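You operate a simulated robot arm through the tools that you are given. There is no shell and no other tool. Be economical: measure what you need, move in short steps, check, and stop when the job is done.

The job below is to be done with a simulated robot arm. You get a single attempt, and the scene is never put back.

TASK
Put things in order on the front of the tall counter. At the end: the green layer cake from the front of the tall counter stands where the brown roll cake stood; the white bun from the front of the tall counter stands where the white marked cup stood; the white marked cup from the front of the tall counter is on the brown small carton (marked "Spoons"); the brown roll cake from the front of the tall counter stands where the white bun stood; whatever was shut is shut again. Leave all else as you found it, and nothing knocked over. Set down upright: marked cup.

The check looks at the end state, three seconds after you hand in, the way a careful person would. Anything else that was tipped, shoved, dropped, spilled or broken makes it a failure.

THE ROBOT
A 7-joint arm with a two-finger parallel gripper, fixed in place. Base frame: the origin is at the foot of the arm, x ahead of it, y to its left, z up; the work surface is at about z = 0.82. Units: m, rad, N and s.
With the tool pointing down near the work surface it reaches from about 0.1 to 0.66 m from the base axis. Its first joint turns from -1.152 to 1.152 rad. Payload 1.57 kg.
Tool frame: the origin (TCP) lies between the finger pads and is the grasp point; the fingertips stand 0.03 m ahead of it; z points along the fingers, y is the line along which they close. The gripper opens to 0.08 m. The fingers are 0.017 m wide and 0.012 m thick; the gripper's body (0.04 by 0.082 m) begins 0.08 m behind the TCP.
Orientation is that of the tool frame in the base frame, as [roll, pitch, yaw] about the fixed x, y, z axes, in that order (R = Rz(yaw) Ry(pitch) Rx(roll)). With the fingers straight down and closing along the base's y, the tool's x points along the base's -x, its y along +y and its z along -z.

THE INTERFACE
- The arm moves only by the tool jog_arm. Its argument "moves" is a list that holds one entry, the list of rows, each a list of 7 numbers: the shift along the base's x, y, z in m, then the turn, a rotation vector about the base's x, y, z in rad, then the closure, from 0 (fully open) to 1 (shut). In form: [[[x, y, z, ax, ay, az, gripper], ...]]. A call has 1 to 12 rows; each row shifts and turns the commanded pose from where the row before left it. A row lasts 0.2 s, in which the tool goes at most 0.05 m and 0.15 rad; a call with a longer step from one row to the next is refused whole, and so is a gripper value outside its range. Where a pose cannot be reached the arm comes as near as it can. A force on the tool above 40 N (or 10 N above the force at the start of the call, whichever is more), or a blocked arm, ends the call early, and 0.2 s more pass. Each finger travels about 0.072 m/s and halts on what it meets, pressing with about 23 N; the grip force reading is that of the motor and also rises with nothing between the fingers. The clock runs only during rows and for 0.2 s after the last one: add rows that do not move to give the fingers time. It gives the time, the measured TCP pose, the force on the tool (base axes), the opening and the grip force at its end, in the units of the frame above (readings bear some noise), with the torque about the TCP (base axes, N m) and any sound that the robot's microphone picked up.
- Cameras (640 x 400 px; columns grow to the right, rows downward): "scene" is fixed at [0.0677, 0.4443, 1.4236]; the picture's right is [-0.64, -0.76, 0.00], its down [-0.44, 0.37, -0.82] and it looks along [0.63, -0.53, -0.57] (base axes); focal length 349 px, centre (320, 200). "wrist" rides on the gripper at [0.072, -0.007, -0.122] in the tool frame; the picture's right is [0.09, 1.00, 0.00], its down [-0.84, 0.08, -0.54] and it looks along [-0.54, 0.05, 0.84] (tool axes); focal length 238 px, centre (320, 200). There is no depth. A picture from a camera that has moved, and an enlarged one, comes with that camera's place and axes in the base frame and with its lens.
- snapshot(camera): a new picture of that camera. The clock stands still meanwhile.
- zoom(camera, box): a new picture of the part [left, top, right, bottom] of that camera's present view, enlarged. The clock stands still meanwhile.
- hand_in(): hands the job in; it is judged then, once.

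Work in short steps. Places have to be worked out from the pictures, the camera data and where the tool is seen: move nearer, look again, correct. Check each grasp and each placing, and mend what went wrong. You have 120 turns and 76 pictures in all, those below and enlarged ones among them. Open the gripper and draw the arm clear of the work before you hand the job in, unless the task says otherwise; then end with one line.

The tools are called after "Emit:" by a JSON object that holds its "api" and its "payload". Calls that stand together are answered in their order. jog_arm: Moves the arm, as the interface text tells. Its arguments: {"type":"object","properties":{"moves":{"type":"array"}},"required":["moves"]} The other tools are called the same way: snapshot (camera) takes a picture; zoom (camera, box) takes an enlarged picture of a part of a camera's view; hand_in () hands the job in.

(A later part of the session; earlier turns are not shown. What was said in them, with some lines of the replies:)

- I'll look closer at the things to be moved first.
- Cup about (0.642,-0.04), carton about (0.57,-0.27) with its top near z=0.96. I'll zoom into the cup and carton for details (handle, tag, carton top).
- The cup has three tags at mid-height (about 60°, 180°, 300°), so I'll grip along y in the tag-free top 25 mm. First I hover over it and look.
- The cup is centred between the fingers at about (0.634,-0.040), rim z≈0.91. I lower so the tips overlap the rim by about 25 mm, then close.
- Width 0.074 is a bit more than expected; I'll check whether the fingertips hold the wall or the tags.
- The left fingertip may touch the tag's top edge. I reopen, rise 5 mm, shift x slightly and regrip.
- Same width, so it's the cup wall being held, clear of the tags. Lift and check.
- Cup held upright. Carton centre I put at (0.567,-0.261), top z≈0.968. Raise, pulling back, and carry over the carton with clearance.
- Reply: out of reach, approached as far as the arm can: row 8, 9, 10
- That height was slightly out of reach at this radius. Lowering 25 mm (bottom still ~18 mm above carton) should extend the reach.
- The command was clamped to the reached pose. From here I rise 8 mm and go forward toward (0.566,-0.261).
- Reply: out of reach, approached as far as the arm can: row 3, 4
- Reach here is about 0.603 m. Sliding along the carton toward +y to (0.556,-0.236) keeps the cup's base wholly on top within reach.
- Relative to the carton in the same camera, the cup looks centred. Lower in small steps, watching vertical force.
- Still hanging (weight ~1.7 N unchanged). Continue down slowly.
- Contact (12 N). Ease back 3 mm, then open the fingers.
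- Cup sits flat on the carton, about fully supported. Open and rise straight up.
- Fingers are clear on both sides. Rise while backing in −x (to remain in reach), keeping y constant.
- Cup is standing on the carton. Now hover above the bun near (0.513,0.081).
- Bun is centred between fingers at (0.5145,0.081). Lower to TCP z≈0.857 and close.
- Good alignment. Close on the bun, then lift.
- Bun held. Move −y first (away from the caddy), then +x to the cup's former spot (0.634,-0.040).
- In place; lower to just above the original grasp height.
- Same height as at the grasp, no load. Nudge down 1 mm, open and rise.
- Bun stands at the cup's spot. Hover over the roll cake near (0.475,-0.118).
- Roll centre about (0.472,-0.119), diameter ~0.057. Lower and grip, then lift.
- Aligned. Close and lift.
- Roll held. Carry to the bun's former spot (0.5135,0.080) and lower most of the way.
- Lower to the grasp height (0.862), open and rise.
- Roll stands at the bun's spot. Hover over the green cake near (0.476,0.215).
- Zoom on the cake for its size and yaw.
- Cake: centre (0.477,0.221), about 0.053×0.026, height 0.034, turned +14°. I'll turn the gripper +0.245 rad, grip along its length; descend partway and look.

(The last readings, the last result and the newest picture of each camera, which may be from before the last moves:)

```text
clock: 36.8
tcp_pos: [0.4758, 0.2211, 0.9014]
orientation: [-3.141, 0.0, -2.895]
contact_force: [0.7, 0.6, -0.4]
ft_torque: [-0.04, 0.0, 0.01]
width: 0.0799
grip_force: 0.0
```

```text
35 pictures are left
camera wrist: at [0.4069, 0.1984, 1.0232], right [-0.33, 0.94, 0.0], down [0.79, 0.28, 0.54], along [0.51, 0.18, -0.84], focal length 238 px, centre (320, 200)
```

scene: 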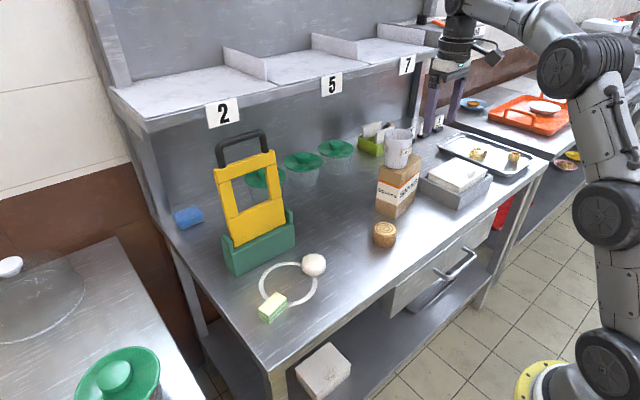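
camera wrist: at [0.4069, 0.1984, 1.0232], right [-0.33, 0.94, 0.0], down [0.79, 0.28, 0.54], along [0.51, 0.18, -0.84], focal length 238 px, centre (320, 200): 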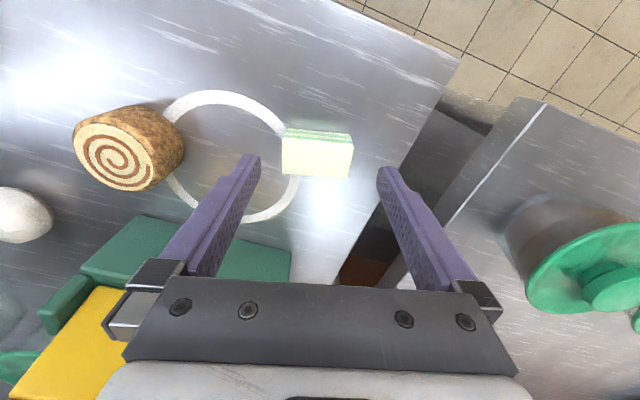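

Nicely aligned. Shift 2 mm, lower to z≈0.856 and grip.

Emit:
{"api": "jog_arm", "payload": {"moves": [[[-0.0015, -0.001, -0.025, 0, 0, 0, 0], [0, 0, -0.0205, 0, 0, 0, 0], [0, 0, 0, 0, 0, 0, 0]]]}}

Emit:
{"api": "snapshot", "payload": {"camera": "wrist"}}

```text
clock: 37.6
tcp_pos: [0.4764, 0.2198, 0.8558]
orientation: [-3.142, 0.0, -2.896]
contact_force: [0.0, 0.7, 0.6]
ft_torque: [-0.01, 0.0, 0.03]
width: 0.0802
grip_force: 0.1
```

```text
34 pictures are left
camera wrist: at [0.4061, 0.197, 0.9786], right [-0.33, 0.94, 0.0], down [0.79, 0.28, 0.54], along [0.51, 0.18, -0.84], focal length 238 px, centre (320, 200)
```

wrist: 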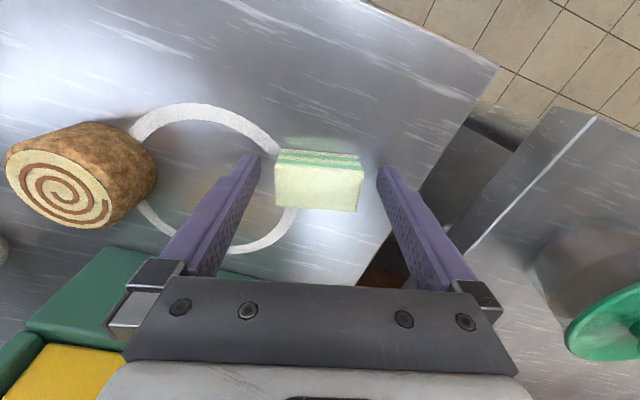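

Centred. Close, then lift.

Emit:
{"api": "jog_arm", "payload": {"moves": [[[0, 0, 0, 0, 0, 0, 0.6], [0, 0, 0, 0, 0, 0, 0.6], [0, 0, 0, 0, 0, 0, 0.6], [0, 0, 0, 0, 0, 0, 0.6]]]}}

Emit:
{"api": "jog_arm", "payload": {"moves": [[[0, 0, 0.02, 0, 0, 0, 0.6], [0, 0, 0.035, 0, 0, 0, 0.6], [0, 0, 0.035, 0, 0, 0, 0.6], [0, 0, 0, 0, 0, 0, 0.6]]]}}

Emit:
{"api": "snapshot", "payload": {"camera": "wrist"}}

```text
clock: 38.6
tcp_pos: [0.4763, 0.2189, 0.8577]
orientation: [3.141, 0.0, -2.895]
contact_force: [-0.5, -1.3, 0.1]
ft_torque: [-0.01, 0.03, -0.03]
width: 0.0541
grip_force: 23.2
```

```text
clock: 39.6
tcp_pos: [0.4745, 0.2214, 0.9468]
orientation: [-3.141, 0.0, -2.896]
contact_force: [-0.2, 0.0, -0.7]
ft_torque: [-0.01, 0.01, -0.02]
width: 0.054
grip_force: 22.7
```

```text
33 pictures are left
camera wrist: at [0.4059, 0.1975, 1.0684], right [-0.33, 0.94, 0.0], down [0.79, 0.28, 0.54], along [0.51, 0.18, -0.84], focal length 238 px, centre (320, 200)
```

wrist: 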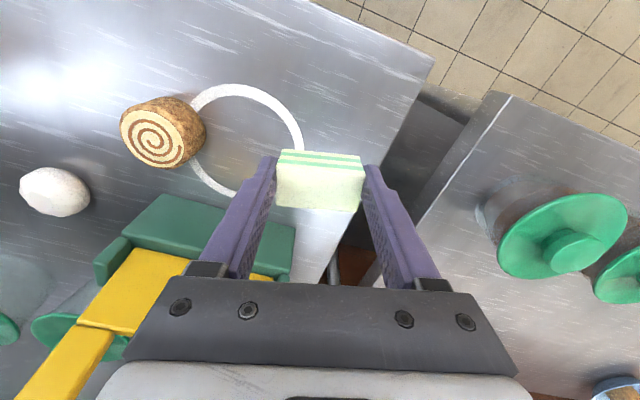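

Held. Carry to the roll's former spot (0.472,-0.119), passing clear above the roll.

Emit:
{"api": "jog_arm", "payload": {"moves": [[[-0.02, -0.037, 0.01, 0, 0, 0, 0.6], [-0.004, -0.038, 0, 0, 0, 0, 0.6], [0, -0.038, 0, 0, 0, 0, 0.6], [0, -0.038, 0, 0, 0, 0, 0.6], [0, -0.038, 0, 0, 0, 0, 0.6], [0, -0.038, 0, 0, 0, 0, 0.6], [0, -0.038, 0, 0, 0, 0, 0.6], [0, -0.038, 0, 0, 0, 0, 0.6], [0.02, -0.037, -0.01, 0, 0, 0, 0.6], [0, 0, -0.03, 0, 0, 0, 0.6], [0, 0, -0.03, 0, 0, 0, 0.6], [0, 0, 0, 0, 0, 0, 0.6]]]}}

Emit:
{"api": "snapshot", "payload": {"camera": "wrist"}}

```text
clock: 42.2
tcp_pos: [0.4696, -0.1197, 0.8857]
orientation: [3.141, 0.0, -2.895]
contact_force: [0.1, -0.7, -0.7]
ft_torque: [-0.01, -0.03, 0.0]
width: 0.0539
grip_force: 22.9
```

```text
32 pictures are left
camera wrist: at [0.4005, -0.1429, 1.0079], right [-0.33, 0.94, 0.0], down [0.79, 0.28, 0.54], along [0.51, 0.18, -0.84], focal length 238 px, centre (320, 200)
```

wrist: 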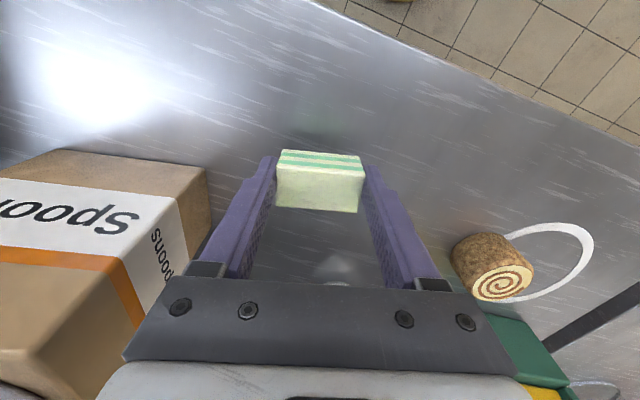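

Lower to the grasp height.

Emit:
{"api": "jog_arm", "payload": {"moves": [[[0.0015, 0.0005, -0.015, 0, 0, 0, 0.6], [0, 0, -0.0135, 0, 0, 0, 0.6], [0, 0, 0, 0, 0, 0, 0.6]]]}}

```text
clock: 43.0
tcp_pos: [0.4708, -0.1207, 0.8594]
orientation: [-3.142, 0.0, -2.895]
contact_force: [-0.4, -0.8, -0.1]
ft_torque: [0.01, 0.0, 0.02]
width: 0.0544
grip_force: 22.9
```

Not yet loaded; go down 1.5 mm more and check.

Emit:
{"api": "jog_arm", "payload": {"moves": [[[0, 0.0005, -0.0015, 0, 0, 0, 0.6], [0, 0, 0, 0, 0, 0, 0.6]]]}}

```text
clock: 43.6
tcp_pos: [0.4724, -0.1194, 0.8572]
orientation: [-3.14, 0.0, -2.895]
contact_force: [-0.3, 0.3, 1.2]
ft_torque: [-0.07, 0.02, -0.04]
width: 0.0542
grip_force: 22.8
```

Light contact. Open, rise, and back away.

Emit:
{"api": "jog_arm", "payload": {"moves": [[[0, 0, 0, 0, 0, 0, 0.4], [0, 0, 0, 0, 0, 0, 0.2], [0, 0, 0, 0, 0, 0, 0.05], [0, 0, 0, 0, 0, 0, 0.05], [0, 0, 0.03, 0, 0, 0, 0.05], [0, 0, 0.04, 0, 0, 0, 0], [-0.02, 0, 0.04, 0, 0, -0.1225, 0], [-0.02, 0, 0.04, 0, 0, -0.1225, 0], [-0.02, 0, 0.04, 0, 0, 0, 0], [-0.02, 0, 0.04, 0, 0, 0, 0], [-0.02, 0, 0.04, 0, 0, 0, 0], [0, 0, 0, 0, 0, 0, 0]]]}}

Emit:
{"api": "snapshot", "payload": {"camera": "scene"}}

Emit:
{"api": "snapshot", "payload": {"camera": "wrist"}}

Emit:
{"api": "zoom", "payload": {"camera": "scene", "box": [240, 120, 440, 320]}}

```text
clock: 46.2
tcp_pos: [0.3721, -0.1185, 1.1247]
orientation: [3.141, -0.004, 3.141]
contact_force: [0.8, 0.9, 0.6]
ft_torque: [0.04, -0.01, 0.0]
width: 0.0799
grip_force: 0.0
```

```text
31 pictures are left
```

scene: 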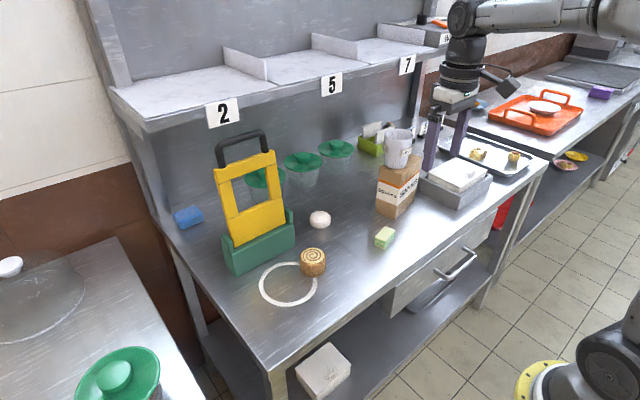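

```text
30 pictures are left
camera wrist: at [0.2993, -0.1252, 1.2471], right [-0.09, 1.0, 0.0], down [0.84, 0.08, 0.54], along [0.54, 0.05, -0.84], focal length 238 px, centre (320, 200)
```

wrist: 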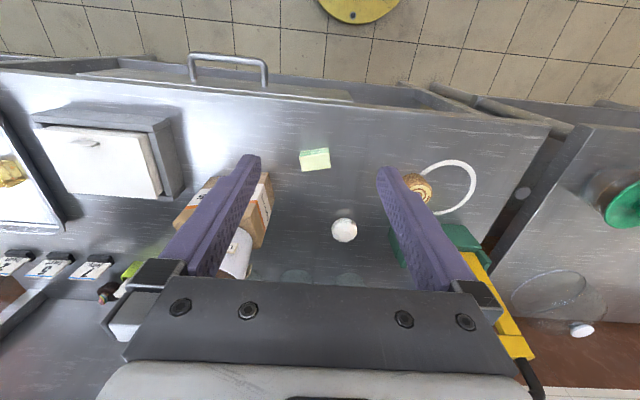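

```text
2.00 times, centred on (340, 220) of scene
camera zoom: at [0.0677, 0.4443, 1.4236], right [-0.64, -0.76, 0.0], down [-0.44, 0.37, -0.82], along [0.63, -0.53, -0.57], focal length 699 px, centre (280, 160)
```

zoom: 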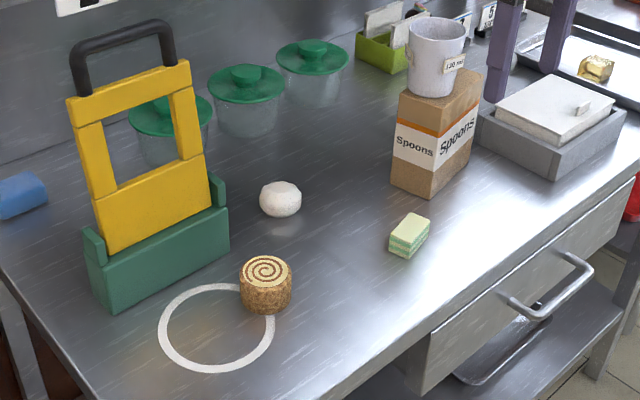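

Everything stands as required, the carton hasn't moved, nothing else was disturbed, and the arm is clear. Handing in.

Emit:
{"api": "hand_in", "payload": {}}

```text
The job is handed in.
```

I've handed the job in. In the final pictures the marked cup stands upright on the Spoons carton, the white bun is where the cup was, the roll cake is where the bun was, and the green layer cake is where the roll was; nothing else looks disturbed, and nothing that was shut was opened.
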